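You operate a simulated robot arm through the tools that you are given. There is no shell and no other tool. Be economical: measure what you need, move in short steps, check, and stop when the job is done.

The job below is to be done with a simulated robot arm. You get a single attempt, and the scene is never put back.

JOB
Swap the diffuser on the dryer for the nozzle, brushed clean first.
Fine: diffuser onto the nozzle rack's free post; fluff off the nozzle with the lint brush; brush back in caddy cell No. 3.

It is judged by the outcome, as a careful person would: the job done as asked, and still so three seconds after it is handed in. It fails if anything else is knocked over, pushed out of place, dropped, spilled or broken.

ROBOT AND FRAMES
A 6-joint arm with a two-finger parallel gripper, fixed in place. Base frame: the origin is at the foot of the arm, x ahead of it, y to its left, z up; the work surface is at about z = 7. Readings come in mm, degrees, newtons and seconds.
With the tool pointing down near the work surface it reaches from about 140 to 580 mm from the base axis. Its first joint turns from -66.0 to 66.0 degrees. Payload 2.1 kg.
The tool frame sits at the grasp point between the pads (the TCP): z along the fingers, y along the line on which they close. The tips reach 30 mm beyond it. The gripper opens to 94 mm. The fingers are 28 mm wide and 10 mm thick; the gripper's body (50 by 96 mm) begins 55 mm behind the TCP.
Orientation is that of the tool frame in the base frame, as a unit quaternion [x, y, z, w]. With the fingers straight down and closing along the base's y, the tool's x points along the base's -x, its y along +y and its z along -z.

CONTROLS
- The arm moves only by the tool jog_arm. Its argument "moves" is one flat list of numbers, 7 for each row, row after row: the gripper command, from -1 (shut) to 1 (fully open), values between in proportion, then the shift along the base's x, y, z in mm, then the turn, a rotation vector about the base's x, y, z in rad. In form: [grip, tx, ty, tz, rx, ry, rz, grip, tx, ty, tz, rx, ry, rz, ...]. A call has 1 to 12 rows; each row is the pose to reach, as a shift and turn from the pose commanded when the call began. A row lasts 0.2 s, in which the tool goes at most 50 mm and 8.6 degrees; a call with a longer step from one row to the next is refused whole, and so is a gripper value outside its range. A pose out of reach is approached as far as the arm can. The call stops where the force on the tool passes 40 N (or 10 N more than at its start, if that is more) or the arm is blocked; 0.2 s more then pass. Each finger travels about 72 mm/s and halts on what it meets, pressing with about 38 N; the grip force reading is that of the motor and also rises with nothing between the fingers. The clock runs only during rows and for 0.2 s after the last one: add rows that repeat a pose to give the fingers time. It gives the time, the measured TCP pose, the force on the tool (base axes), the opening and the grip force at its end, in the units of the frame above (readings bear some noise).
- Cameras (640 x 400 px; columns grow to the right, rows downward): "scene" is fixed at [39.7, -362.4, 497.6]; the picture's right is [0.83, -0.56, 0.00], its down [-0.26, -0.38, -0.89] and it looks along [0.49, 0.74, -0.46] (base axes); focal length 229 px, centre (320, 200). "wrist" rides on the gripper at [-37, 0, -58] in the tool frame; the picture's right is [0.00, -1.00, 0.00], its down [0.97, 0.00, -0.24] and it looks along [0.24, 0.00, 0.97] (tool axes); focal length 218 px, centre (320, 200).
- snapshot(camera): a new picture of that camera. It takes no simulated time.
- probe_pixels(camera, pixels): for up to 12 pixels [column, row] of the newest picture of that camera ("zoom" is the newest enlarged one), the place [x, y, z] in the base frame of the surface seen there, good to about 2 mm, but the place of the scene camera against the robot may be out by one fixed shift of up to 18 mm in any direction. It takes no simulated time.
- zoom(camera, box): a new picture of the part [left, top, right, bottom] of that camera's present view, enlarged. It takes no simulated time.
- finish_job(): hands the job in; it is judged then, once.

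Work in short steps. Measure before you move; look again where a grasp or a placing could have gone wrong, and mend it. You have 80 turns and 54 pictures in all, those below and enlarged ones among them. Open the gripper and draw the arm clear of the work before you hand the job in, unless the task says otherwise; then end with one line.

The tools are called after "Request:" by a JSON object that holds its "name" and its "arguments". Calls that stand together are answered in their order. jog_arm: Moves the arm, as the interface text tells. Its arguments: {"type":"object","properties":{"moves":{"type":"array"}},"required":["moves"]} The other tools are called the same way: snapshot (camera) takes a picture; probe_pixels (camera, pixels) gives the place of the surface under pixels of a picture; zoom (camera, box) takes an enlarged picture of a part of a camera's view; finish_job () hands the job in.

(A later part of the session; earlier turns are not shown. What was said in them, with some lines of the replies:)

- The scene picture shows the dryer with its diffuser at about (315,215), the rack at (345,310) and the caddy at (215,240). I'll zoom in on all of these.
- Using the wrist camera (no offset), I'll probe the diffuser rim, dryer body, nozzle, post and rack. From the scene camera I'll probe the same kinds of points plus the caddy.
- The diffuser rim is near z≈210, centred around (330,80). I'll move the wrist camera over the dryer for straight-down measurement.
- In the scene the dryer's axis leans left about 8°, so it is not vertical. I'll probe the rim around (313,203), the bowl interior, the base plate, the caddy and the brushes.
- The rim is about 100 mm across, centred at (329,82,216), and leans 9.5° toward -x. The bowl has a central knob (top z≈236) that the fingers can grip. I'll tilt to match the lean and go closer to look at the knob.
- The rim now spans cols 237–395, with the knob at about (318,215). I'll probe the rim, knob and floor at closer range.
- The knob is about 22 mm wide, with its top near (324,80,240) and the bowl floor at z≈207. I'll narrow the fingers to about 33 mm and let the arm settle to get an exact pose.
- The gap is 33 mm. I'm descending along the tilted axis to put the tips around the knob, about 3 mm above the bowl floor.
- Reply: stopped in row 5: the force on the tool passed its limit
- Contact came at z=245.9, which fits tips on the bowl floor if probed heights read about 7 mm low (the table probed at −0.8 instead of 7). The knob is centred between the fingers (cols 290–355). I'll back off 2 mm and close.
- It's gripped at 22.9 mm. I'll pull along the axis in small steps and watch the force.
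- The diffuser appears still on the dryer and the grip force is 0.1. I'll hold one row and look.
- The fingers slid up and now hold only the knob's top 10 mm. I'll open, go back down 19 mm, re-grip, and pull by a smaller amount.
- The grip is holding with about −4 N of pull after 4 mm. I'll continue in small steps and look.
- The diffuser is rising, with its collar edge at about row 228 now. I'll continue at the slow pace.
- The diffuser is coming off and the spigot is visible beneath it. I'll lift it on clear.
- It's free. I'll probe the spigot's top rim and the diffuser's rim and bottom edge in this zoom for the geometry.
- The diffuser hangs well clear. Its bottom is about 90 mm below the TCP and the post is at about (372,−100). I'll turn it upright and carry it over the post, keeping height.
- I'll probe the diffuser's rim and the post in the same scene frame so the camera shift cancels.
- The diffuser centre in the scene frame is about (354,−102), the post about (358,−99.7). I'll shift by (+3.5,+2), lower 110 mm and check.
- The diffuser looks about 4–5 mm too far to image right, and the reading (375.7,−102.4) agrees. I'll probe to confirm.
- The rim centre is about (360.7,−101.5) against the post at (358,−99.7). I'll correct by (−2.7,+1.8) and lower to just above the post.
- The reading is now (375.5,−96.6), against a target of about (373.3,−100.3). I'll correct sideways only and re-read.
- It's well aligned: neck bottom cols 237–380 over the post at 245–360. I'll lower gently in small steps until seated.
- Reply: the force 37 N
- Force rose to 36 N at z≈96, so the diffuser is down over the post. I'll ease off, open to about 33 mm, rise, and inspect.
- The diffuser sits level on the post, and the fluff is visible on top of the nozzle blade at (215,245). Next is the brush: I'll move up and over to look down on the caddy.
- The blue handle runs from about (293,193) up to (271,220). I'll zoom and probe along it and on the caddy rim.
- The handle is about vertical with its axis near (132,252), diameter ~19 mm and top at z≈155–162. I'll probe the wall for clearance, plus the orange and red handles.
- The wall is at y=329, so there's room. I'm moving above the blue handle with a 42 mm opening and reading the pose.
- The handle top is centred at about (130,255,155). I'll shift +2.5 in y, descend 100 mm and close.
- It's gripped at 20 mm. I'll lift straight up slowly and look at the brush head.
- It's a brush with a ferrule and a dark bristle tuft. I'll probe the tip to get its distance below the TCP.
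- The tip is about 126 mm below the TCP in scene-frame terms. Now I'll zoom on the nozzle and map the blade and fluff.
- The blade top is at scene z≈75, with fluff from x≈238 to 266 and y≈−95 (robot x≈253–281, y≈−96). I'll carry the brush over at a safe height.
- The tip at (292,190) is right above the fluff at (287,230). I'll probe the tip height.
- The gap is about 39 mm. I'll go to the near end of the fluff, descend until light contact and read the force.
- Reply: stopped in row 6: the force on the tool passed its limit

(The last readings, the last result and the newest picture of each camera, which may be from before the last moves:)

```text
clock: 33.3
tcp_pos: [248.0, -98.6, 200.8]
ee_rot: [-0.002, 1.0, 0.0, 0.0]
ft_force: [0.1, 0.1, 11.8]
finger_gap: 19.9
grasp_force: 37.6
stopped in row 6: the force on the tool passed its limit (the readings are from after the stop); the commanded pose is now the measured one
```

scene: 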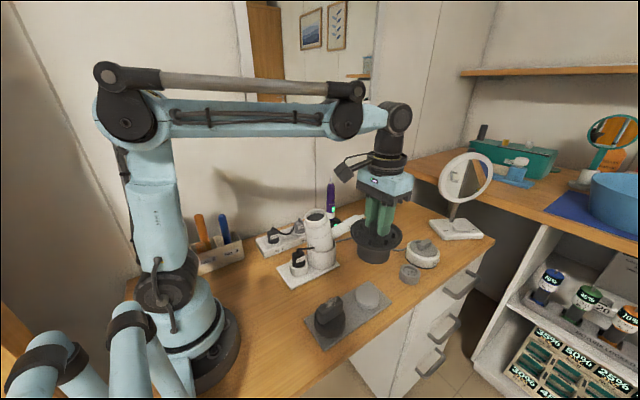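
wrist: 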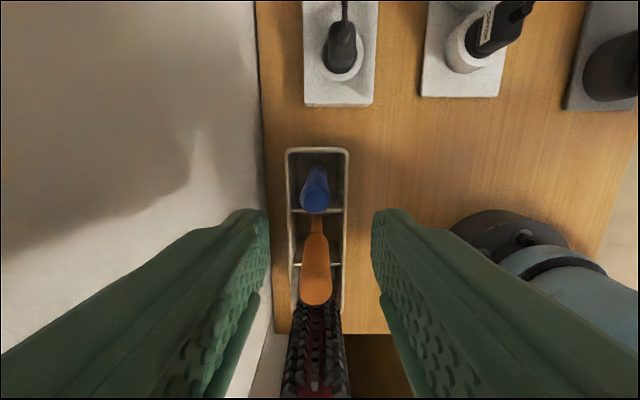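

Contact at z≈200.8 with 12 N. I'll sweep gently along the blade with the height eased by 0.5 mm.

Request:
{"name": "jog_arm", "arguments": {"moves": [-1, 0, 0, 0.5, 0, 0, 0, -1, 8, 0, 0.5, 0, 0, 0, -1, 16, 0, 0.5, 0, 0, 0, -1, 24, 0, 0.5, 0, 0, 0, -1, 32, 0, 0.5, 0, 0, 0, -1, 40, 0, 0.5, 0, 0, 0]}}

Request:
{"name": "zoom", "arguments": {"camera": "scene", "box": [290, 245, 390, 345]}}

```text
clock: 34.3
tcp_pos: [273.5, -98.0, 201.8]
ee_rot: [0.0, 1.0, 0.0, -0.004]
ft_force: [-2.9, 1.1, 8.3]
finger_gap: 20.0
grasp_force: 38.2
stopped in row 5: the force on the tool passed its limit (the readings are from after the stop); the commanded pose is now the measured one
```

```text
4.00 times, centred on (340, 295) of scene
```

zoom: 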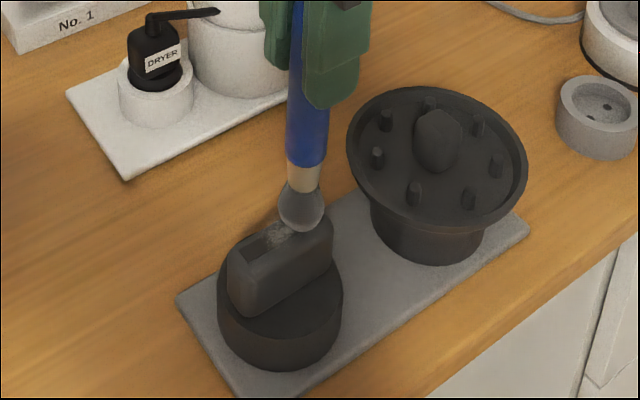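

The fluff is already fainter, and the sweep stopped at about x=273 (probably the slot's end lip). I'll raise 1.5 mm, finish the stroke outward, and stroke back.

Request:
{"name": "jog_arm", "arguments": {"moves": [-1, 0, 0, 1.5, 0, 0, 0, -1, 8, 0, 1.5, 0, 0, 0, -1, 18, 0, 1.5, 0, 0, 0, -1, 8, 0, 1.5, 0, 0, 0, -1, 0, 0, 1.2, 0, 0, 0, -1, -8, 0, 1.2, 0, 0, 0, -1, -16, 0, 1.2, 0, 0, 0, -1, -24, 0, 1.2, 0, 0, 0, -1, -32, 0, 1.2, 0, 0, 0]}}

```text
clock: 36.3
tcp_pos: [238.5, -97.8, 203.8]
ee_rot: [0.0, 1.0, 0.0, -0.002]
ft_force: [-0.5, 0.4, -0.7]
finger_gap: 20.0
grasp_force: 38.2
```

No contact at z 203.8. I'll make further strokes a little lower and then look.

Request:
{"name": "jog_arm", "arguments": {"moves": [-1, 2, 0, -1.8, 0, 0, 0, -1, 10, 0, -1.8, 0, 0, 0, -1, 18, 0, -1.8, 0, 0, 0, -1, 26, 0, -1.5, 0, 0, 0, -1, 34, 0, -1, 0, 0, 0, -1, 42, 0, -1, 0, 0, 0, -1, 50, 0, -1, 0, 0, 0, -1, 50, 0, 20, 0, 0, 0]}}

Request:
{"name": "zoom", "arguments": {"camera": "scene", "box": [305, 265, 375, 335]}}

```text
clock: 38.1
tcp_pos: [290.9, -98.3, 222.4]
ee_rot: [0.0, 1.0, 0.0, -0.002]
ft_force: [-0.4, 0.3, -0.3]
finger_gap: 20.1
grasp_force: 38.6
```

```text
5.71 times, centred on (340, 300) of scene
```

zoom: 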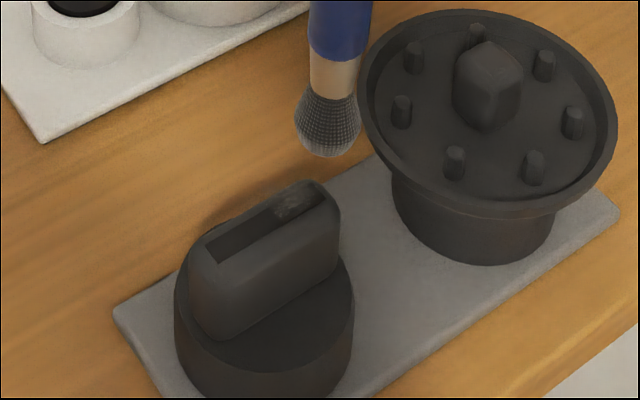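

Mostly clean. A remnant is left at the far end of the slot at (295,205), robot x≈278. I'll dab and stroke right there.

Request:
{"name": "jog_arm", "arguments": {"moves": [-1, -8, 2, -10, 0, 0, 0, -1, -8, 2, -18, 0, 0, 0, -1, -9, 2, -20.5, 0, 0, 0, -1, -15, 2, -20.5, 0, 0, 0, -1, -21, 2, -20.5, 0, 0, 0, -1, -28, 2, -20.5, 0, 0, 0, -1, -28, -1, -19.8, 0, 0, 0, -1, -20, -1, -19.8, 0, 0, 0, -1, -12, -1, -19.8, 0, 0, 0, -1, -4, -1, -19.8, 0, 0, 0, -1, 4, -1, -19.8, 0, 0, 0, -1, 4, -1, 0, 0, 0, 0]}}

Request:
{"name": "zoom", "arguments": {"camera": "scene", "box": [305, 265, 375, 335]}}

```text
clock: 40.7
tcp_pos: [296.1, -98.3, 223.8]
ee_rot: [0.0, 1.0, 0.0, -0.003]
ft_force: [0.4, -0.3, 0.2]
finger_gap: 19.9
grasp_force: 38.3
```

```text
5.71 times, centred on (340, 300) of scene
```

zoom: 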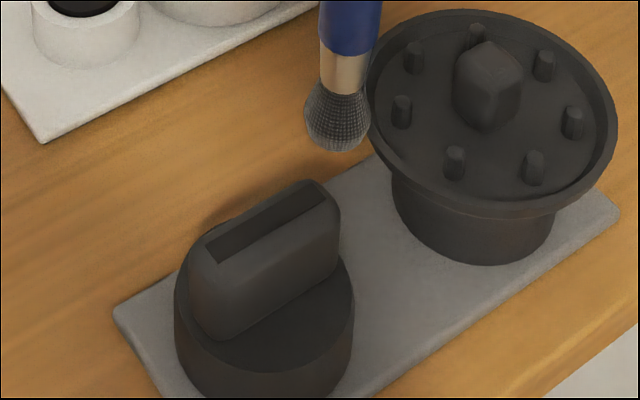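

The nozzle is clean. I'm carrying the brush back above cell No. 3 (the original pose was (130,253)) at z≈290, well clear of everything.

Request:
{"name": "jog_arm", "arguments": {"moves": [-1, 0, 0, 33, 0, 0, 0, -1, 0, 0, 66, 0, 0, 0, -1, -25, 38, 66, 0, 0, 0, -1, -50, 77, 66, 0, 0, 0, -1, -70, 116, 66, 0, 0, 0, -1, -88, 155, 66, 0, 0, 0, -1, -106, 195, 66, 0, 0, 0, -1, -122, 234, 66, 0, 0, 0, -1, -136, 273, 66, 0, 0, 0, -1, -151, 312, 66, 0, 0, 0, -1, -165.5, 351.5, 66, 0, 0, 0, -1, -165.5, 351.5, 36, 0, 0, 0]}}

Request:
{"name": "zoom", "arguments": {"camera": "scene", "box": [150, 130, 290, 270]}}

```text
clock: 43.3
tcp_pos: [128.1, 252.1, 257.6]
ee_rot: [0.0, 1.0, 0.0, -0.003]
ft_force: [0.4, -0.5, -0.8]
finger_gap: 20.4
grasp_force: 38.1
```

```text
2.86 times, centred on (220, 200) of scene
```

zoom: 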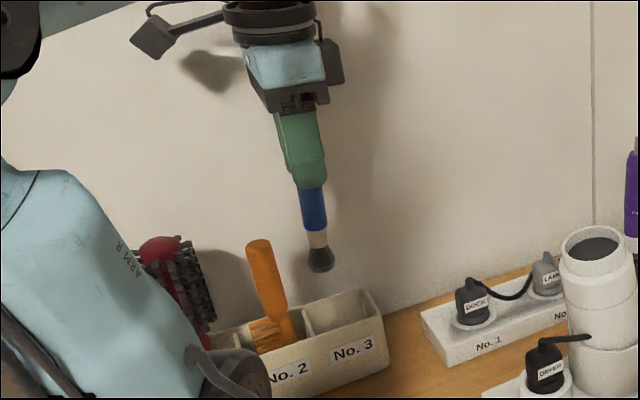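

The tip is now at (320,265), slightly left of the earlier lift. I'll probe the tip against the cell's walls.

Request:
{"name": "probe_pixels", "arguments": {"camera": "zoom", "pixels": [[320, 268], [320, 255], [317, 238], [312, 215], [307, 305], [306, 330], [365, 292], [312, 335], [380, 318], [335, 318]]}}

```text
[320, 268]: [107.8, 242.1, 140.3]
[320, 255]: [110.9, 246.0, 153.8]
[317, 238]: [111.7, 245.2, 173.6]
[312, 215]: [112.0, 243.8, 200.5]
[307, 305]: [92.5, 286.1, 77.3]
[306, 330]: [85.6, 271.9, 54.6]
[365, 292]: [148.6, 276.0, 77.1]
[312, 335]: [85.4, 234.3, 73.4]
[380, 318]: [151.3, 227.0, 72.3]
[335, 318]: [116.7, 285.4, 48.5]
```

The cell spans scene x≈90–150 and the tip axis is at ≈109, so I'll shift +7 in x and +2 in y and lower, slow near the bottom.

Request:
{"name": "jog_arm", "arguments": {"moves": [-1, 7, 2, 0, 0, 0, 0, -1, 7, 2, -20, 0, 0, 0, -1, 7, 2, -40, 0, 0, 0, -1, 7, 2, -60, 0, 0, 0, -1, 7, 2, -80, 0, 0, 0, -1, 7, 2, -95, 0, 0, 0, -1, 7, 2, -103, 0, 0, 0, -1, 7, 2, -107, 0, 0, 0, -1, 7, 2, -110, 0, 0, 0, -1, 7, 2, -112, 0, 0, 0, -1, 7, 2, -114, 0, 0, 0]}}

```text
clock: 45.7
tcp_pos: [136.3, 254.7, 144.2]
ee_rot: [0.001, 1.0, 0.0, -0.003]
ft_force: [0.5, 0.1, -0.4]
finger_gap: 20.2
grasp_force: 37.7
```

No contact yet at z 144. I'll lower on in 1.5 mm steps.

Request:
{"name": "jog_arm", "arguments": {"moves": [-1, 0, 0, -1.5, 0, 0, 0, -1, 0, 0, -3, 0, 0, 0, -1, 0, 0, -4.5, 0, 0, 0, -1, 0, 0, -6, 0, 0, 0, -1, 0, 0, -7.5, 0, 0, 0]}}

```text
clock: 46.9
tcp_pos: [134.5, 253.7, 138.5]
ee_rot: [-0.001, 1.0, 0.0, -0.003]
ft_force: [-0.6, -0.2, -0.4]
finger_gap: 20.0
grasp_force: 38.5
```

Still free. The brush slid up by about 5 mm in the grip while stroking, so I'll keep lowering to contact.

Request:
{"name": "jog_arm", "arguments": {"moves": [-1, 0, 0, -1.5, 0, 0, 0, -1, 0, 0, -3, 0, 0, 0, -1, 0, 0, -4.5, 0, 0, 0, -1, 0, 0, -6, 0, 0, 0, -1, 0, 0, -7.5, 0, 0, 0, -1, 0, 0, -9, 0, 0, 0, -1, 0, 0, -10.5, 0, 0, 0]}}

```text
clock: 48.5
tcp_pos: [135.5, 254.5, 125.2]
ee_rot: [0.0, 1.0, 0.001, -0.003]
ft_force: [-0.4, 1.0, 34.8]
finger_gap: 20.5
grasp_force: 37.0
```

Bottom reached. I'll ease up 1.5 mm, open, and withdraw straight up.

Request:
{"name": "jog_arm", "arguments": {"moves": [-1, 0, 0, 1.5, 0, 0, 0, -0.5, 0, 0, 1.5, 0, 0, 0, -0.1, 0, 0, 1.5, 0, 0, 0, -0.1, 0, 0, 1.5, 0, 0, 0, -0.1, 0, 0, 20, 0, 0, 0, -0.1, 0, 0, 45, 0, 0, 0, -0.1, 0, 0, 80, 0, 0, 0, -0.1, 0, 0, 120, 0, 0, 0, -0.1, 0, 0, 160, 0, 0, 0, -0.1, 20, -40, 180, 0, 0, 0]}}

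Request:
{"name": "snapshot", "arguments": {"camera": "scene"}}

```text
clock: 50.7
tcp_pos: [156.2, 216.2, 305.9]
ee_rot: [0.001, 1.0, 0.001, -0.004]
ft_force: [-1.0, -0.1, -0.3]
finger_gap: 42.5
grasp_force: 0.0
```

```text
15 pictures are left
```

scene: 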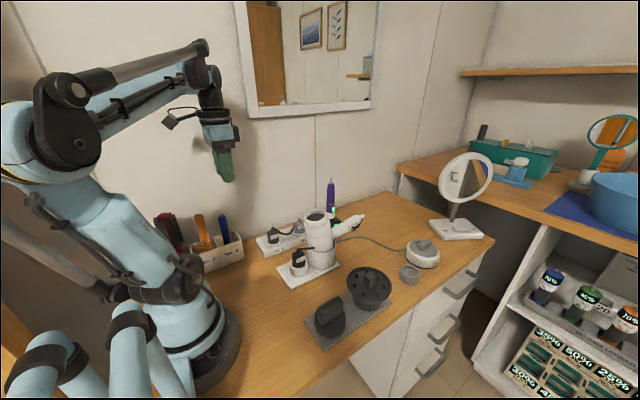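

The brush is back in No. 3. Next I'll move above the nozzle for a wrist measurement.

Request:
{"name": "jog_arm", "arguments": {"moves": [0, 13, -39, 0, 0, 0, 0, 0, 26, -78, 0, 0, 0, 0, 0, 39, -117, 0, 0, 0, 0, 0, 52, -156, 0, 0, 0, 0, 0, 65, -195, 0, 0, 0, 0, 0, 78, -234, 0, 0, 0, 0, 0, 91, -273, 0, 0, 0, 0, 0, 106, -314, 0, 0, 0, 0, 0, 106, -314, -45, 0, 0, 0, 0, 106, -314, -90, 0, 0, 0, 0, 106, -314, -110, 0, 0, 0, 0, 106, -314, -110, 0, 0, 0]}}

Request:
{"name": "snapshot", "arguments": {"camera": "wrist"}}

```text
clock: 53.3
tcp_pos: [262.4, -100.5, 193.3]
ee_rot: [0.0, 1.0, 0.0, -0.003]
ft_force: [0.2, 0.0, -0.2]
finger_gap: 47.0
grasp_force: 0.1
```

```text
14 pictures are left
```

wrist: 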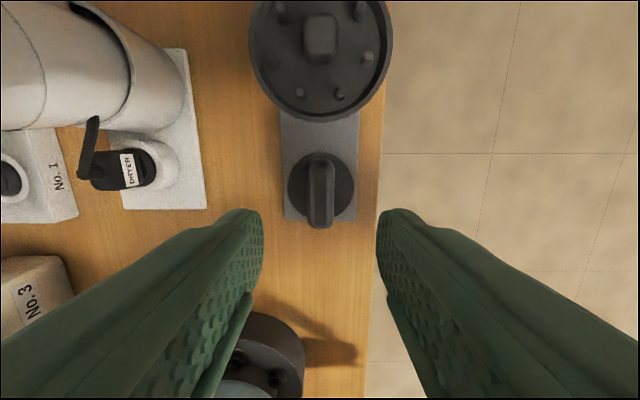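

The blade spans cols 308–334, rows 163–228; I'll probe it, along with the base ring and the dryer spigot.

Request:
{"name": "probe_pixels", "arguments": {"camera": "wrist", "pixels": [[321, 195], [321, 170], [321, 222], [311, 200], [331, 200], [292, 187], [350, 187], [321, 157], [300, 165], [342, 165], [310, 220], [288, 187]]}}

Request:
{"name": "probe_pixels", "arguments": {"camera": "scene", "pixels": [[305, 217], [328, 214], [313, 210], [318, 222], [316, 216], [323, 211], [308, 212], [326, 219]]}}

```text
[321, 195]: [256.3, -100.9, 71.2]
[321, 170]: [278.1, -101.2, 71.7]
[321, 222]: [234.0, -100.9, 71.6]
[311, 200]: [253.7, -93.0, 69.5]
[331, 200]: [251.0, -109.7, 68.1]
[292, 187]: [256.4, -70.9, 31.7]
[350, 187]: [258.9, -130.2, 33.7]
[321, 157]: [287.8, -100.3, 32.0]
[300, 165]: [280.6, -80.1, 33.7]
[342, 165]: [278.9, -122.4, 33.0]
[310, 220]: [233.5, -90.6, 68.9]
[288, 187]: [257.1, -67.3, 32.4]
```

```text
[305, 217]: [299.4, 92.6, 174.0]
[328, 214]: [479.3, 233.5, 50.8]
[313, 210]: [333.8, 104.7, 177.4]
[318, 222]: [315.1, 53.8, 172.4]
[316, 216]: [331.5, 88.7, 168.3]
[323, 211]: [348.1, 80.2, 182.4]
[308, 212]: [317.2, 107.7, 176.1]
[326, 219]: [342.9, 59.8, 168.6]
```

The nozzle axis is about (256,−101), with the blade ~19 mm thick along y. I'll descend to z≈77 and close on the blade.

Request:
{"name": "jog_arm", "arguments": {"moves": [0, -6, -0.5, -30, 0, 0, 0, 0, -6, -0.5, -60, 0, 0, 0, 0, -6, -0.5, -85, 0, 0, 0, 0, -6, -0.5, -105, 0, 0, 0, 0, -6, -0.5, -116, 0, 0, 0, 0, -6, -0.5, -116, 0, 0, 0]}}

Request:
{"name": "jog_arm", "arguments": {"moves": [-1, 0, 0, 0, 0, 0, 0, -1, 0, 0, 0, 0, 0, 0, -1, 0, 0, 0, 0, 0, 0, -1, 0, 0, 0, 0, 0, 0]}}

```text
clock: 54.7
tcp_pos: [255.6, -101.7, 79.7]
ee_rot: [0.0, 1.0, -0.001, -0.004]
ft_force: [-0.5, -0.5, -0.7]
finger_gap: 46.9
grasp_force: 0.1
```

```text
clock: 55.7
tcp_pos: [255.0, -101.2, 79.5]
ee_rot: [0.0, 1.0, 0.0, -0.003]
ft_force: [0.0, -0.5, -0.3]
finger_gap: 22.9
grasp_force: 37.9
```

Gripped at 22.9 mm. I'll lift slowly.

Request:
{"name": "jog_arm", "arguments": {"moves": [-1, 0, 0, 2, 0, 0, 0, -1, 0, 0, 4, 0, 0, 0, -1, 0, 0, 6, 0, 0, 0, -1, 0, 0, 8, 0, 0, 0, -1, 0, 0, 10, 0, 0, 0, -1, 0, 0, 13, 0, 0, 0, -1, 0, 0, 16, 0, 0, 0, -1, 0, 0, 20, 0, 0, 0, -1, 0, 0, 30, 0, 0, 0, -1, 0, 0, 45, 0, 0, 0, -1, 0, 0, 60, 0, 0, 0]}}

Request:
{"name": "zoom", "arguments": {"camera": "scene", "box": [280, 200, 420, 340]}}

```text
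clock: 58.1
tcp_pos: [254.5, -101.1, 140.5]
ee_rot: [0.001, 1.0, 0.0, -0.002]
ft_force: [-0.4, 1.4, 0.0]
finger_gap: 22.8
grasp_force: 37.6
```

```text
2.86 times, centred on (350, 270) of scene
```

zoom: 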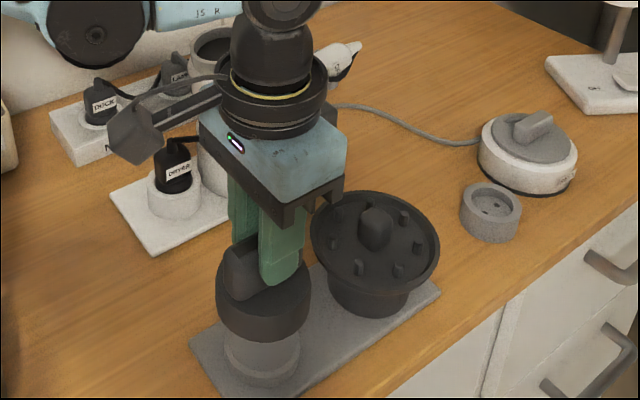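

The nozzle is held squarely. From the earlier diffuser readings the dryer axis passes through (323,82.3,247) leaning 9.5°. I'll lift high, cross over, and tilt to match.

Request:
{"name": "jog_arm", "arguments": {"moves": [-1, 0, 0, 40, 0, 0, 0, -1, 0, 0, 80, 0, 0, 0, -1, 0, 0, 125, 0, 0, 0, -1, 0, 0, 170, 0, 0, 0, -1, 10, 35, 170, 0, -0.04, 0, -1, 20, 72, 170, 0, -0.08, 0, -1, 32, 110, 170, 0, -0.12, 0, -1, 45, 147, 170, 0, -0.16, 0, -1, 57, 183.4, 170, 0, -0.172, 0, -1, 57, 183.4, 170, 0, -0.172, 0]}}

Request:
{"name": "zoom", "arguments": {"camera": "scene", "box": [260, 130, 380, 260]}}

```text
clock: 60.3
tcp_pos: [310.7, 85.8, 308.3]
ee_rot: [0.0, 0.997, 0.001, 0.083]
ft_force: [0.3, -0.2, 0.5]
finger_gap: 22.9
grasp_force: 37.9
```

```text
3.08 times, centred on (320, 195) of scene
```

zoom: 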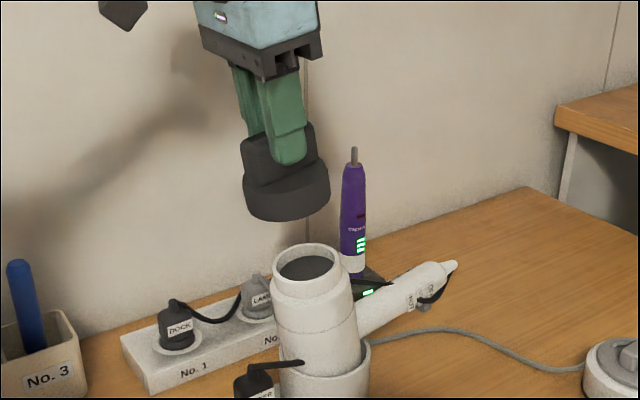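

The alignment looks good apart from y being ~3 mm high. I'll correct that and descend to just above the spigot.

Request:
{"name": "jog_arm", "arguments": {"moves": [-1, 2, -3.5, 0, 0, 0, 0, -1, 4.5, -3.5, -16, 0, 0, 0, -1, 7.3, -3.5, -30, 0, 0, 0, -1, 7.3, -3.5, -30, 0, 0, 0]}}

Request:
{"name": "zoom", "arguments": {"camera": "scene", "box": [270, 170, 370, 260]}}

Request:
{"name": "jog_arm", "arguments": {"moves": [-1, 0, 0, 0, 0, 0, 0]}}

```text
clock: 61.3
tcp_pos: [318.6, 79.7, 277.9]
ee_rot: [-0.001, 0.997, 0.0, 0.083]
ft_force: [-0.8, -0.3, -1.0]
finger_gap: 22.6
grasp_force: 37.9
```

```text
4.44 times, centred on (320, 215) of scene
```

zoom: 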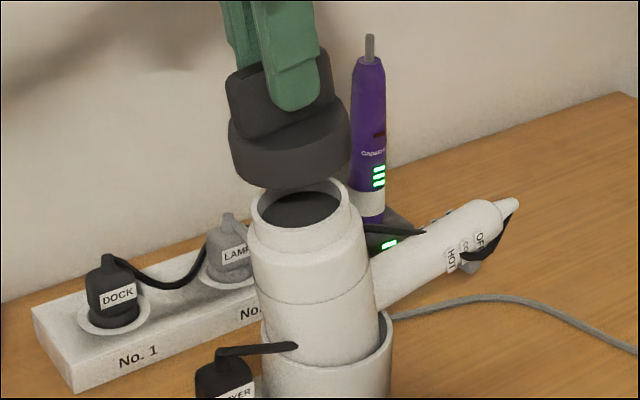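

```text
clock: 61.7
tcp_pos: [318.8, 80.5, 280.1]
ee_rot: [0.0, 0.997, 0.0, 0.083]
ft_force: [0.0, 0.0, -0.5]
finger_gap: 22.7
grasp_force: 38.1
```

In the image the nozzle lines up with the spigot axis (bottom centre col ~291 vs 300 with the lean). I'll check depth alignment by probing both in this zoom.

Request:
{"name": "probe_pixels", "arguments": {"camera": "zoom", "pixels": [[233, 165], [348, 160], [260, 180], [290, 183], [325, 178], [235, 135], [345, 125], [290, 150], [240, 150], [270, 145]]}}

Request:
{"name": "probe_pixels", "arguments": {"camera": "zoom", "pixels": [[252, 215], [350, 200], [265, 228], [290, 235], [325, 228], [300, 233], [253, 240], [365, 225], [300, 262], [270, 255], [340, 250], [320, 255]]}}

```text
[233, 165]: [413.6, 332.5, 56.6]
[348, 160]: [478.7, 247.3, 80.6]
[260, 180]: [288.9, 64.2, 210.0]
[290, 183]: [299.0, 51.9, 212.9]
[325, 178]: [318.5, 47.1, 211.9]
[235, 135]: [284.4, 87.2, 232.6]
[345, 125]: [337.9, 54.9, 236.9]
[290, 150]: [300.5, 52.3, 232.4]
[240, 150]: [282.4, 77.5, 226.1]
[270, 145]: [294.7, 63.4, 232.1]
```

```text
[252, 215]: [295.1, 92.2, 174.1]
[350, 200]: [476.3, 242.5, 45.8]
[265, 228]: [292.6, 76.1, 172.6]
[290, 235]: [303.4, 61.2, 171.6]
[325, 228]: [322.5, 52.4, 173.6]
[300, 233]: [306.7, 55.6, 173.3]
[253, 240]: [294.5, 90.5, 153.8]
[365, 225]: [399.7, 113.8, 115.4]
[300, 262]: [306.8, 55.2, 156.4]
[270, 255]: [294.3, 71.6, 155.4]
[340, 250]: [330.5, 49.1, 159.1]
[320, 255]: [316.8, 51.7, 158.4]
```

Relative to the spigot, the nozzle appears about +2 in x and −1.5 in y off. I'll correct and then descend along the axis in small steps.

Request:
{"name": "jog_arm", "arguments": {"moves": [-1, -1.8, 1.6, 0, 0, 0, 0, -1, -1.8, 1.6, 0, 0, 0, 0, -1, -0.8, 1.6, -6, 0, 0, 0, -1, 0.2, 1.6, -12, 0, 0, 0, -1, 0.9, 1.6, -16, 0, 0, 0, -1, 1.5, 1.6, -20, 0, 0, 0, -1, 1.5, 1.6, -20, 0, 0, 0]}}

Request:
{"name": "zoom", "arguments": {"camera": "scene", "box": [270, 170, 370, 260]}}

```text
clock: 63.3
tcp_pos: [319.4, 82.5, 259.1]
ee_rot: [0.0, 0.997, -0.001, 0.083]
ft_force: [0.2, 0.1, -0.2]
finger_gap: 22.7
grasp_force: 38.1
```

```text
4.44 times, centred on (320, 215) of scene
```

zoom: 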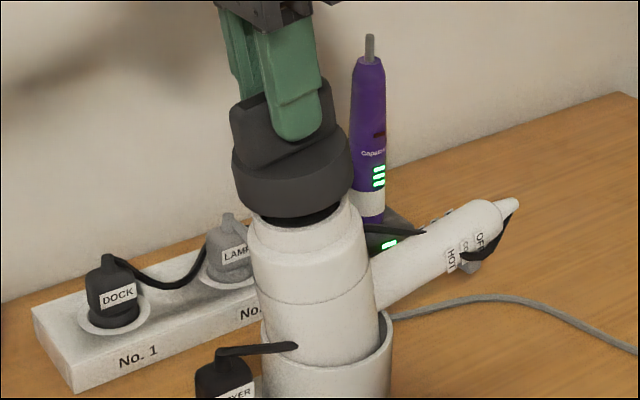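

It's well aligned, with the nozzle bottom just above the rim. I'll continue down the axis slowly.

Request:
{"name": "jog_arm", "arguments": {"moves": [-1, 0.8, 0, -3, 0, 0, 0, -1, 1.4, 0, -6, 0, 0, 0, -1, 1.9, 0, -9, 0, 0, 0, -1, 2.4, 0, -12, 0, 0, 0, -1, 2.9, 0, -15, 0, 0, 0, -1, 3.4, 0, -18, 0, 0, 0, -1, 3.9, 0, -21, 0, 0, 0]}}

```text
clock: 64.8
tcp_pos: [325.5, 81.8, 242.9]
ee_rot: [-0.001, 0.996, 0.001, 0.084]
ft_force: [-0.9, -0.4, 13.4]
finger_gap: 23.4
grasp_force: 38.2
stopped in row 7: the force on the tool passed its limit (the readings are from after the stop); the commanded pose is now the measured one
```

The force limit was reached at z≈243, while seated is expected near 231. I'll look closely.

Request:
{"name": "zoom", "arguments": {"camera": "scene", "box": [285, 190, 355, 250]}}

```text
6.67 times, centred on (320, 220) of scene
```

zoom: 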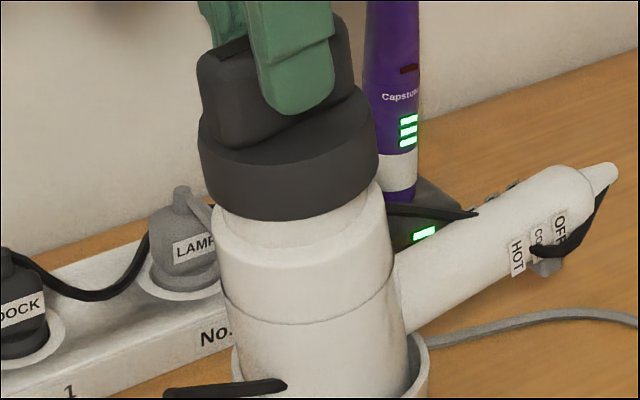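

Request:
{"name": "probe_pixels", "arguments": {"camera": "zoom", "pixels": [[260, 210], [290, 216], [330, 208], [290, 228], [260, 222], [340, 216], [230, 195], [222, 212], [365, 195], [290, 240], [290, 255], [205, 180]]}}

```text
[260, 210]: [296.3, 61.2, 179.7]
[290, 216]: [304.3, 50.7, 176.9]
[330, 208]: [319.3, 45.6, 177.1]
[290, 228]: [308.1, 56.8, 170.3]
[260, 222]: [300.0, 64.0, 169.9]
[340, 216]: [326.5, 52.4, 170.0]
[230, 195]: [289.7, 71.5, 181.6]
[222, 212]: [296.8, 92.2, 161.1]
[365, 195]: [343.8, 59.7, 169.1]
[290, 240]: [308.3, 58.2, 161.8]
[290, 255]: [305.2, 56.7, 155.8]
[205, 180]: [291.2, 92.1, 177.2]
```

The nozzle's bottom edge (z≈175) rests on the spigot rim (≈173). Circle fits put it about (+1,−2.3) off, so I'll lift 3 mm, shift (−1.3,+1.7), and press again.

Request:
{"name": "jog_arm", "arguments": {"moves": [-1, -0.5, 0, 3, 0, 0, 0, -1, -1.8, 1.7, 3, 0, 0, 0, -1, -1.8, 1.7, 3, 0, 0, 0, -1, -1.3, 1.7, 0, 0, 0, 0, -1, -1, 1.7, -2, 0, 0, 0, -1, -0.7, 1.7, -4, 0, 0, 0, -1, -0.3, 1.7, -6, 0, 0, 0]}}

```text
clock: 66.1
tcp_pos: [324.3, 82.8, 242.9]
ee_rot: [-0.001, 0.997, 0.0, 0.083]
ft_force: [-3.3, 0.0, 14.5]
finger_gap: 23.0
grasp_force: 38.1
stopped in row 6: the force on the tool passed its limit (the readings are from after the stop); the commanded pose is now the measured one
```

It's still on the rim, and the force pushes the tool toward −x. I'll shift x by a further −2 and press again.

Request:
{"name": "jog_arm", "arguments": {"moves": [-1, -0.5, 0, 3, 0, 0, 0, -1, -2.5, 0.3, 3, 0, 0, 0, -1, -2.5, 0.3, 3, 0, 0, 0, -1, -2, 0.3, 0, 0, 0, 0, -1, -1.7, 0.3, -2, 0, 0, 0, -1, -1.4, 0.3, -4, 0, 0, 0, -1, -1, 0.3, -6, 0, 0, 0]}}

```text
clock: 67.3
tcp_pos: [323.6, 84.4, 244.6]
ee_rot: [-0.001, 0.996, 0.0, 0.084]
ft_force: [-5.6, 0.5, 14.9]
finger_gap: 23.3
grasp_force: 38.0
stopped in row 5: the force on the tool passed its limit (the readings are from after the stop); the commanded pose is now the measured one
```

I'll look again to see the actual offset before trying again.

Request:
{"name": "zoom", "arguments": {"camera": "scene", "box": [285, 185, 355, 245]}}

Request:
{"name": "probe_pixels", "arguments": {"camera": "zoom", "pixels": [[205, 215], [215, 225], [235, 238], [260, 246], [290, 250], [320, 247], [345, 240], [365, 230], [375, 218], [205, 190], [370, 190], [285, 225]]}}

Request:
{"name": "probe_pixels", "arguments": {"camera": "zoom", "pixels": [[222, 255], [240, 264], [265, 270], [290, 272], [315, 270], [340, 262], [365, 250], [380, 240], [216, 245], [230, 275], [290, 285], [350, 275]]}}

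```text
6.67 times, centred on (320, 215) of scene
```

zoom: 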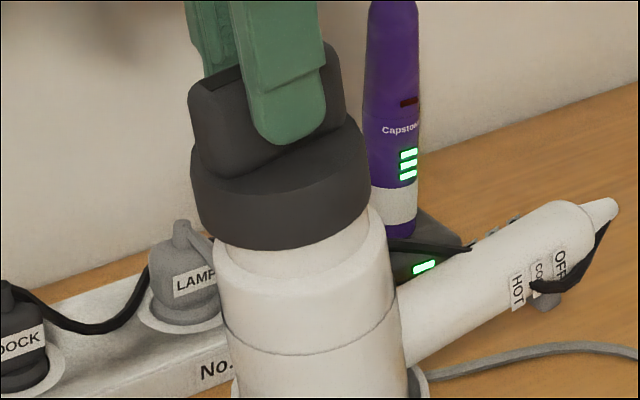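

```text
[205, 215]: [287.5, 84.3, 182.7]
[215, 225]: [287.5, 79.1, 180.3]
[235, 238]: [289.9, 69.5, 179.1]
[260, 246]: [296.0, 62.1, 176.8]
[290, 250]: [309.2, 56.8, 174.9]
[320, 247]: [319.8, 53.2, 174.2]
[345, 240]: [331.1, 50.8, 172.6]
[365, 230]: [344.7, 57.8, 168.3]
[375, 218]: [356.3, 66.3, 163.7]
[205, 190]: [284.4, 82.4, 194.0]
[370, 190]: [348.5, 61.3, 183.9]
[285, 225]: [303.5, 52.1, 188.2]
```

```text
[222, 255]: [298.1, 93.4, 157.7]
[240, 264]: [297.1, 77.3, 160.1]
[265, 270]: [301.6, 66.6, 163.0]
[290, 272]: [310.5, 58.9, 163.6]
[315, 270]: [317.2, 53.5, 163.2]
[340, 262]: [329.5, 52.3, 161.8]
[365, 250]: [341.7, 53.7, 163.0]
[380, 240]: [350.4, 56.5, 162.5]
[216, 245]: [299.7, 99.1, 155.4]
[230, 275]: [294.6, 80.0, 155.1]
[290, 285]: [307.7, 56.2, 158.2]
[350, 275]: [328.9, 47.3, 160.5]
```

The image shows the nozzle now ~1.8 mm too far left, and the fits give the needed shift as (+1.3,−0.8). I'll lift, shift, re-press.

Request:
{"name": "jog_arm", "arguments": {"moves": [-1, -0.6, 0, 4, 0, 0, 0, -1, 0.7, -0.8, 4, 0, 0, 0, -1, 0.7, -0.8, 4, 0, 0, 0, -1, 1.1, -0.8, 1, 0, 0, 0, -1, 1.5, -0.8, -1, 0, 0, 0, -1, 1.8, -0.8, -3, 0, 0, 0, -1, 2.1, -0.8, -5, 0, 0, 0, -1, 2.4, -0.8, -7, 0, 0, 0]}}

```text
clock: 68.7
tcp_pos: [324.2, 82.4, 242.5]
ee_rot: [-0.001, 0.996, -0.001, 0.084]
ft_force: [-4.0, 0.0, 14.3]
finger_gap: 23.1
grasp_force: 38.0
stopped in row 6: the force on the tool passed its limit (the readings are from after the stop); the commanded pose is now the measured one
```

I'll try a compliant search: keep light contact and slide in small steps around, letting it drop in.

Request:
{"name": "jog_arm", "arguments": {"moves": [-1, 1, 0, 0, 0, 0, 0, -1, 2, 0, -0.5, 0, 0, 0, -1, 3, 0.5, -0.8, 0, 0, 0, -1, 3, 1.5, -1, 0, 0, 0, -1, 2, 2, -1, 0, 0, 0, -1, 1, 1.5, -1, 0, 0, 0, -1, 1, 0, -1, 0, 0, 0, -1, 1.5, -1.5, -1, 0, 0, 0, -1, 3, -1.5, -1.2, 0, 0, 0]}}

```text
clock: 69.2
tcp_pos: [326.1, 82.5, 244.0]
ee_rot: [0.0, 0.997, -0.003, 0.081]
ft_force: [-4.1, 0.5, 12.3]
finger_gap: 23.3
grasp_force: 38.2
stopped in row 2: the force on the tool passed its limit (the readings are from after the stop); the commanded pose is now the measured one
```

It stops quickly again. I'll check with the wrist camera whether the nozzle has tilted or shifted in the grip.

Request:
{"name": "jog_arm", "arguments": {"moves": [-1, -1, 0, 5, 0, 0, 0, -1, -1, 0, 5, 0, 0, 0]}}

Request:
{"name": "snapshot", "arguments": {"camera": "wrist"}}

Request:
{"name": "zoom", "arguments": {"camera": "scene", "box": [285, 180, 355, 240]}}

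```text
clock: 69.8
tcp_pos: [325.5, 83.2, 247.2]
ee_rot: [-0.001, 0.997, -0.003, 0.083]
ft_force: [-0.1, 0.6, -0.7]
finger_gap: 23.1
grasp_force: 38.5
```

```text
7 pictures are left
```

wrist: 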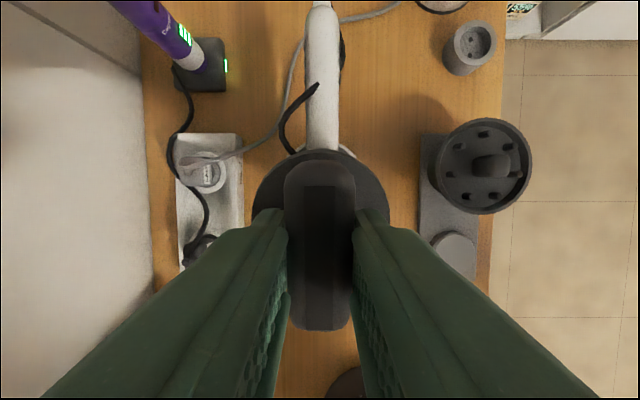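

```text
6.67 times, centred on (320, 210) of scene
```

zoom: 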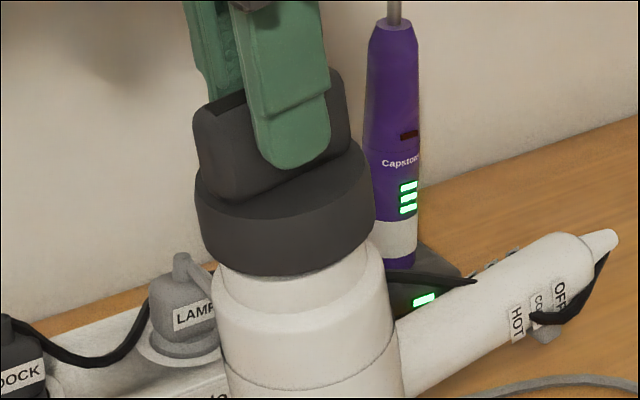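

Request:
{"name": "probe_pixels", "arguments": {"camera": "wrist", "pixels": [[320, 170], [320, 320], [298, 190], [343, 190], [300, 310], [340, 310], [262, 190], [380, 190], [275, 170], [365, 170], [320, 155], [350, 155]]}}

Request:
{"name": "probe_pixels", "arguments": {"camera": "zoom", "pixels": [[203, 235], [215, 255], [240, 268], [270, 273], [300, 272], [330, 264], [355, 250], [368, 235], [200, 190], [370, 160], [215, 205], [250, 215]]}}

```text
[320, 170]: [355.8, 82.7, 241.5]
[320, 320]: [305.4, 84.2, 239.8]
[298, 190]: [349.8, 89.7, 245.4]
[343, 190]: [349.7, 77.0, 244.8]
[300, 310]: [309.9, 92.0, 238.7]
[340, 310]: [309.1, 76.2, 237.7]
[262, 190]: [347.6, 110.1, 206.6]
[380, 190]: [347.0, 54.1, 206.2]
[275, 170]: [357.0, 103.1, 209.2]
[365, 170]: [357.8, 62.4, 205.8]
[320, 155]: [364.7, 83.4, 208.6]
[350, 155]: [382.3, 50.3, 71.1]
```

```text
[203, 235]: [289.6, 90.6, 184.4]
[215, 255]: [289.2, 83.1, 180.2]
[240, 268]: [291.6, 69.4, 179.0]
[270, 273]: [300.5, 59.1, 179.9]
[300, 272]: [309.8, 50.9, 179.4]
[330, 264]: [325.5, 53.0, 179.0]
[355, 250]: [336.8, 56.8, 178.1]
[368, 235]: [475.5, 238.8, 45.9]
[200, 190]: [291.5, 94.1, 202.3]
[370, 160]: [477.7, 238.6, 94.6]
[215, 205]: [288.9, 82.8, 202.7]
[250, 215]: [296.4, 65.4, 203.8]
```

The tilt is right (blade slope 9.7°) and the nozzle is aligned across the image. Depth is the only uncertain direction, with the fit saying ~1.5 mm too far from the camera. I'll shift (−0.8,−1.2) and press in 1 mm steps.

Request:
{"name": "jog_arm", "arguments": {"moves": [-1, -0.8, -1.2, 0, 0, 0, 0, -1, -0.8, -1.2, 0, 0, 0, 0, -1, -0.4, -1.2, -2.5, 0, 0, 0, -1, -0.2, -1.2, -4, 0, 0, 0, -1, 0, -1.2, -5, 0, 0, 0, -1, 0.2, -1.2, -6, 0, 0, 0, -1, 0.4, -1.2, -7, 0, 0, 0, -1, 0.6, -1.2, -9, 0, 0, 0, -1, 0.9, -1.2, -11, 0, 0, 0]}}

```text
clock: 71.6
tcp_pos: [323.6, 82.2, 242.9]
ee_rot: [-0.001, 0.997, -0.002, 0.081]
ft_force: [-1.8, 0.2, 13.5]
finger_gap: 23.2
grasp_force: 37.6
stopped in row 8: the force on the tool passed its limit (the readings are from after the stop); the commanded pose is now the measured one
```

About 13 N of contact remains. I'll slide in the rim plane with light pressure, circling, so that it can drop in.

Request:
{"name": "jog_arm", "arguments": {"moves": [-1, 0.8, 0, 0.1, 0, 0, 0, -1, 1.6, 0, 0.2, 0, 0, 0, -1, 2.4, 0, 0.2, 0, 0, 0, -1, 2.4, -1, 0.2, 0, 0, 0, -1, 1.2, -1.5, 0, 0, 0, 0, -1, 0, -1, -0.2, 0, 0, 0, -1, -0.8, 0, -0.4, 0, 0, 0, -1, 0, 1, -0.2, 0, 0, 0, -1, 1.2, 1.5, 0, 0, 0, 0, -1, 2.4, 1, 0.2, 0, 0, 0, -1, 1.2, 0, -0.5, 0, 0, 0]}}

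```text
clock: 74.0
tcp_pos: [326.1, 83.1, 242.9]
ee_rot: [-0.001, 0.997, -0.002, 0.079]
ft_force: [-3.8, -2.3, 15.2]
finger_gap: 23.0
grasp_force: 37.7
stopped in row 11: the force on the tool passed its limit (the readings are from after the stop); the commanded pose is now the measured one
```

There's no drop yet, and the tool tilt has drifted to ~9.1°. From the diffuser readings (y=82.5 on axis) I'll lift 3 mm, restore the 9.7° tilt, aim at about (324.7,82.5), and press with a small x slide.

Request:
{"name": "jog_arm", "arguments": {"moves": [-1, -0.5, 0, 4, 0, 0, 0, -1, -2, -0.6, 4, 0, -0.011, 0, -1, -2, -0.6, 4, 0, -0.011, 0, -1, -2, -0.6, 4, 0, -0.011, 0]}}

Request:
{"name": "jog_arm", "arguments": {"moves": [-1, 0, 0, 0, 0, 0, 0]}}

Request:
{"name": "jog_arm", "arguments": {"moves": [-1, 0, 0, 0, 0, 0, 0]}}

```text
clock: 75.0
tcp_pos: [324.3, 82.8, 246.7]
ee_rot: [-0.002, 0.996, -0.003, 0.086]
ft_force: [-0.8, 0.2, -0.6]
finger_gap: 22.9
grasp_force: 37.8
```

```text
clock: 75.4
tcp_pos: [324.6, 83.6, 246.8]
ee_rot: [0.0, 0.996, -0.003, 0.085]
ft_force: [0.2, 0.3, -0.4]
finger_gap: 22.9
grasp_force: 37.5
```

```text
clock: 75.8
tcp_pos: [325.0, 83.9, 245.7]
ee_rot: [-0.001, 0.996, -0.003, 0.085]
ft_force: [-0.6, -0.5, 0.4]
finger_gap: 22.9
grasp_force: 38.2
```

Averaged pose: (324.6,83.4,246.4). Cross-image alignment is good, so I'll press lightly from the camera-near side and slide along the depth direction in 0.5 mm steps.

Request:
{"name": "jog_arm", "arguments": {"moves": [-1, -0.7, -2, 0, 0, 0, 0, -1, -0.3, -2, -3, 0, 0, 0, -1, 0, -2, -5, 0, 0, 0, -1, 0.3, -1.6, -5.3, 0, 0, 0, -1, 0.6, -1.2, -5.3, 0, 0, 0, -1, 0.9, -0.8, -5.2, 0, 0, 0, -1, 1.2, -0.4, -5.2, 0, 0, 0, -1, 1.5, 0, -5.1, 0, 0, 0, -1, 1.8, 0.4, -5.1, 0, 0, 0, -1, 2.1, 0.8, -5, 0, 0, 0]}}

```text
clock: 78.0
tcp_pos: [325.7, 83.2, 241.3]
ee_rot: [-0.001, 0.996, -0.002, 0.086]
ft_force: [-1.6, -1.5, -0.2]
finger_gap: 23.0
grasp_force: 37.1
```

The axial force vanished at z=241.3, so it may have dropped in. I'll push down the axis.

Request:
{"name": "jog_arm", "arguments": {"moves": [-1, 0.2, -0.2, -1.5, 0, 0, 0, -1, 0.4, -0.3, -3, 0, 0, 0, -1, 0.7, -0.3, -5, 0, 0, 0, -1, 1, -0.3, -7, 0, 0, 0, -1, 1.3, -0.3, -9, 0, 0, 0, -1, 1.6, -0.3, -11, 0, 0, 0, -1, 1.9, -0.3, -13, 0, 0, 0]}}

```text
clock: 79.6
tcp_pos: [328.5, 84.2, 228.3]
ee_rot: [0.0, 0.996, -0.004, 0.085]
ft_force: [-8.8, -4.4, 25.2]
finger_gap: 22.6
grasp_force: 38.0
```

It went down to z=228 with 25 N, so the nozzle looks seated. I'll check visually.

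Request:
{"name": "zoom", "arguments": {"camera": "scene", "box": [280, 185, 360, 275]}}

```text
4.44 times, centred on (320, 230) of scene
```

zoom: 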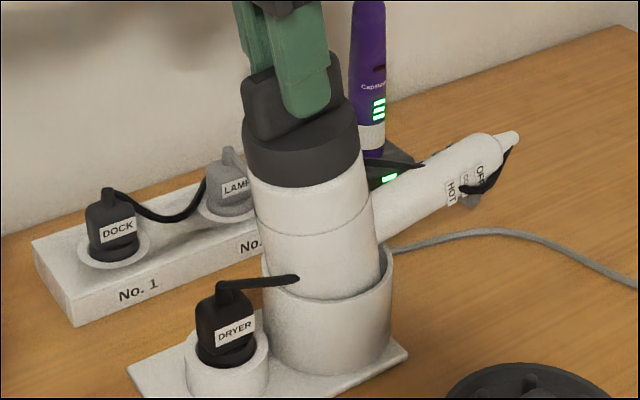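

The nozzle sits flush and coaxial on the barrel. I'll relieve the load, open, and withdraw along the axis.

Request:
{"name": "jog_arm", "arguments": {"moves": [-1, -1, -0.4, 1.5, 0, 0, 0, -0.7, -1, -0.4, 1.5, 0, 0, 0, -0.3, -1, -0.4, 1.5, 0, 0, 0, 0, -1, -0.4, 1.5, 0, 0, 0, 0, -1, -0.4, 1.5, 0, 0, 0, 0, -3, -0.4, 15, 0, 0, 0, 0, -7, -0.4, 40, 0, 0, 0, 0, -14, -0.4, 80, 0, 0, 0, 0, -30, -30, 110, 0, 0.08, 0, 0, -50, -70, 120, 0, 0.17, 0]}}

Request:
{"name": "snapshot", "arguments": {"camera": "scene"}}

Request:
{"name": "zoom", "arguments": {"camera": "scene", "box": [180, 180, 400, 345]}}

```text
clock: 81.8
tcp_pos: [275.2, 15.2, 346.7]
ee_rot: [-0.002, 1.0, -0.002, 0.001]
ft_force: [0.4, 0.2, 0.4]
finger_gap: 46.8
grasp_force: 0.0
```

```text
4 pictures are left
```

scene: 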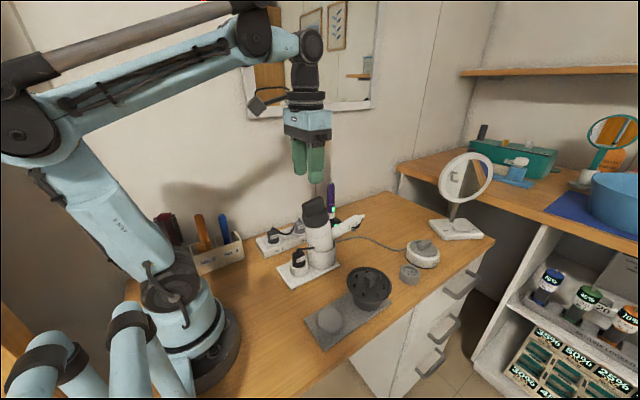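

```text
2.42 times, centred on (290, 262) of scene
```

zoom: 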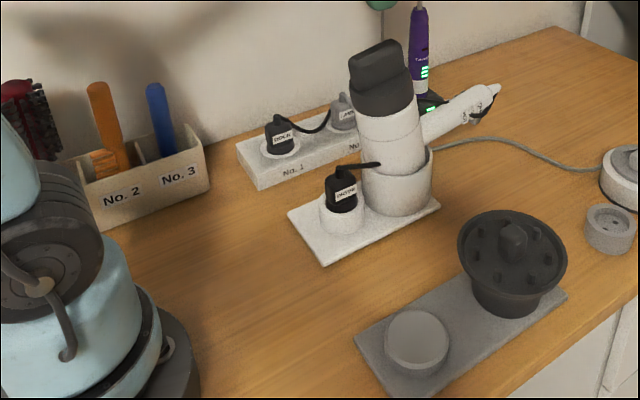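

All is in place: the nozzle is on the dryer, the diffuser on the far post and the brush in No. 3. I'll do one quick level check of the diffuser rim.

Request:
{"name": "probe_pixels", "arguments": {"camera": "zoom", "pixels": [[460, 245], [565, 258], [485, 217], [540, 220], [480, 280], [545, 288], [490, 260], [540, 265]]}}

```text
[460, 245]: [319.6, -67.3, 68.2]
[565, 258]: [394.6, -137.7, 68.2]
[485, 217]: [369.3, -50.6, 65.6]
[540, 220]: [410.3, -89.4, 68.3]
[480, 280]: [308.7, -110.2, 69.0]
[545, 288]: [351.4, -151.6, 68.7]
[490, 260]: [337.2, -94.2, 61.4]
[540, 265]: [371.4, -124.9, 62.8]
```

The diffuser rim is level (z≈68 all round), the gripper is open and the arm is clear, so I'm handing in.

Request:
{"name": "finish_job", "arguments": {}}

```text
The job is handed in.
```

The nozzle is brushed clean and seated on the dryer, the diffuser is on the rack's free post, and the lint brush is back in caddy cell No. 3.
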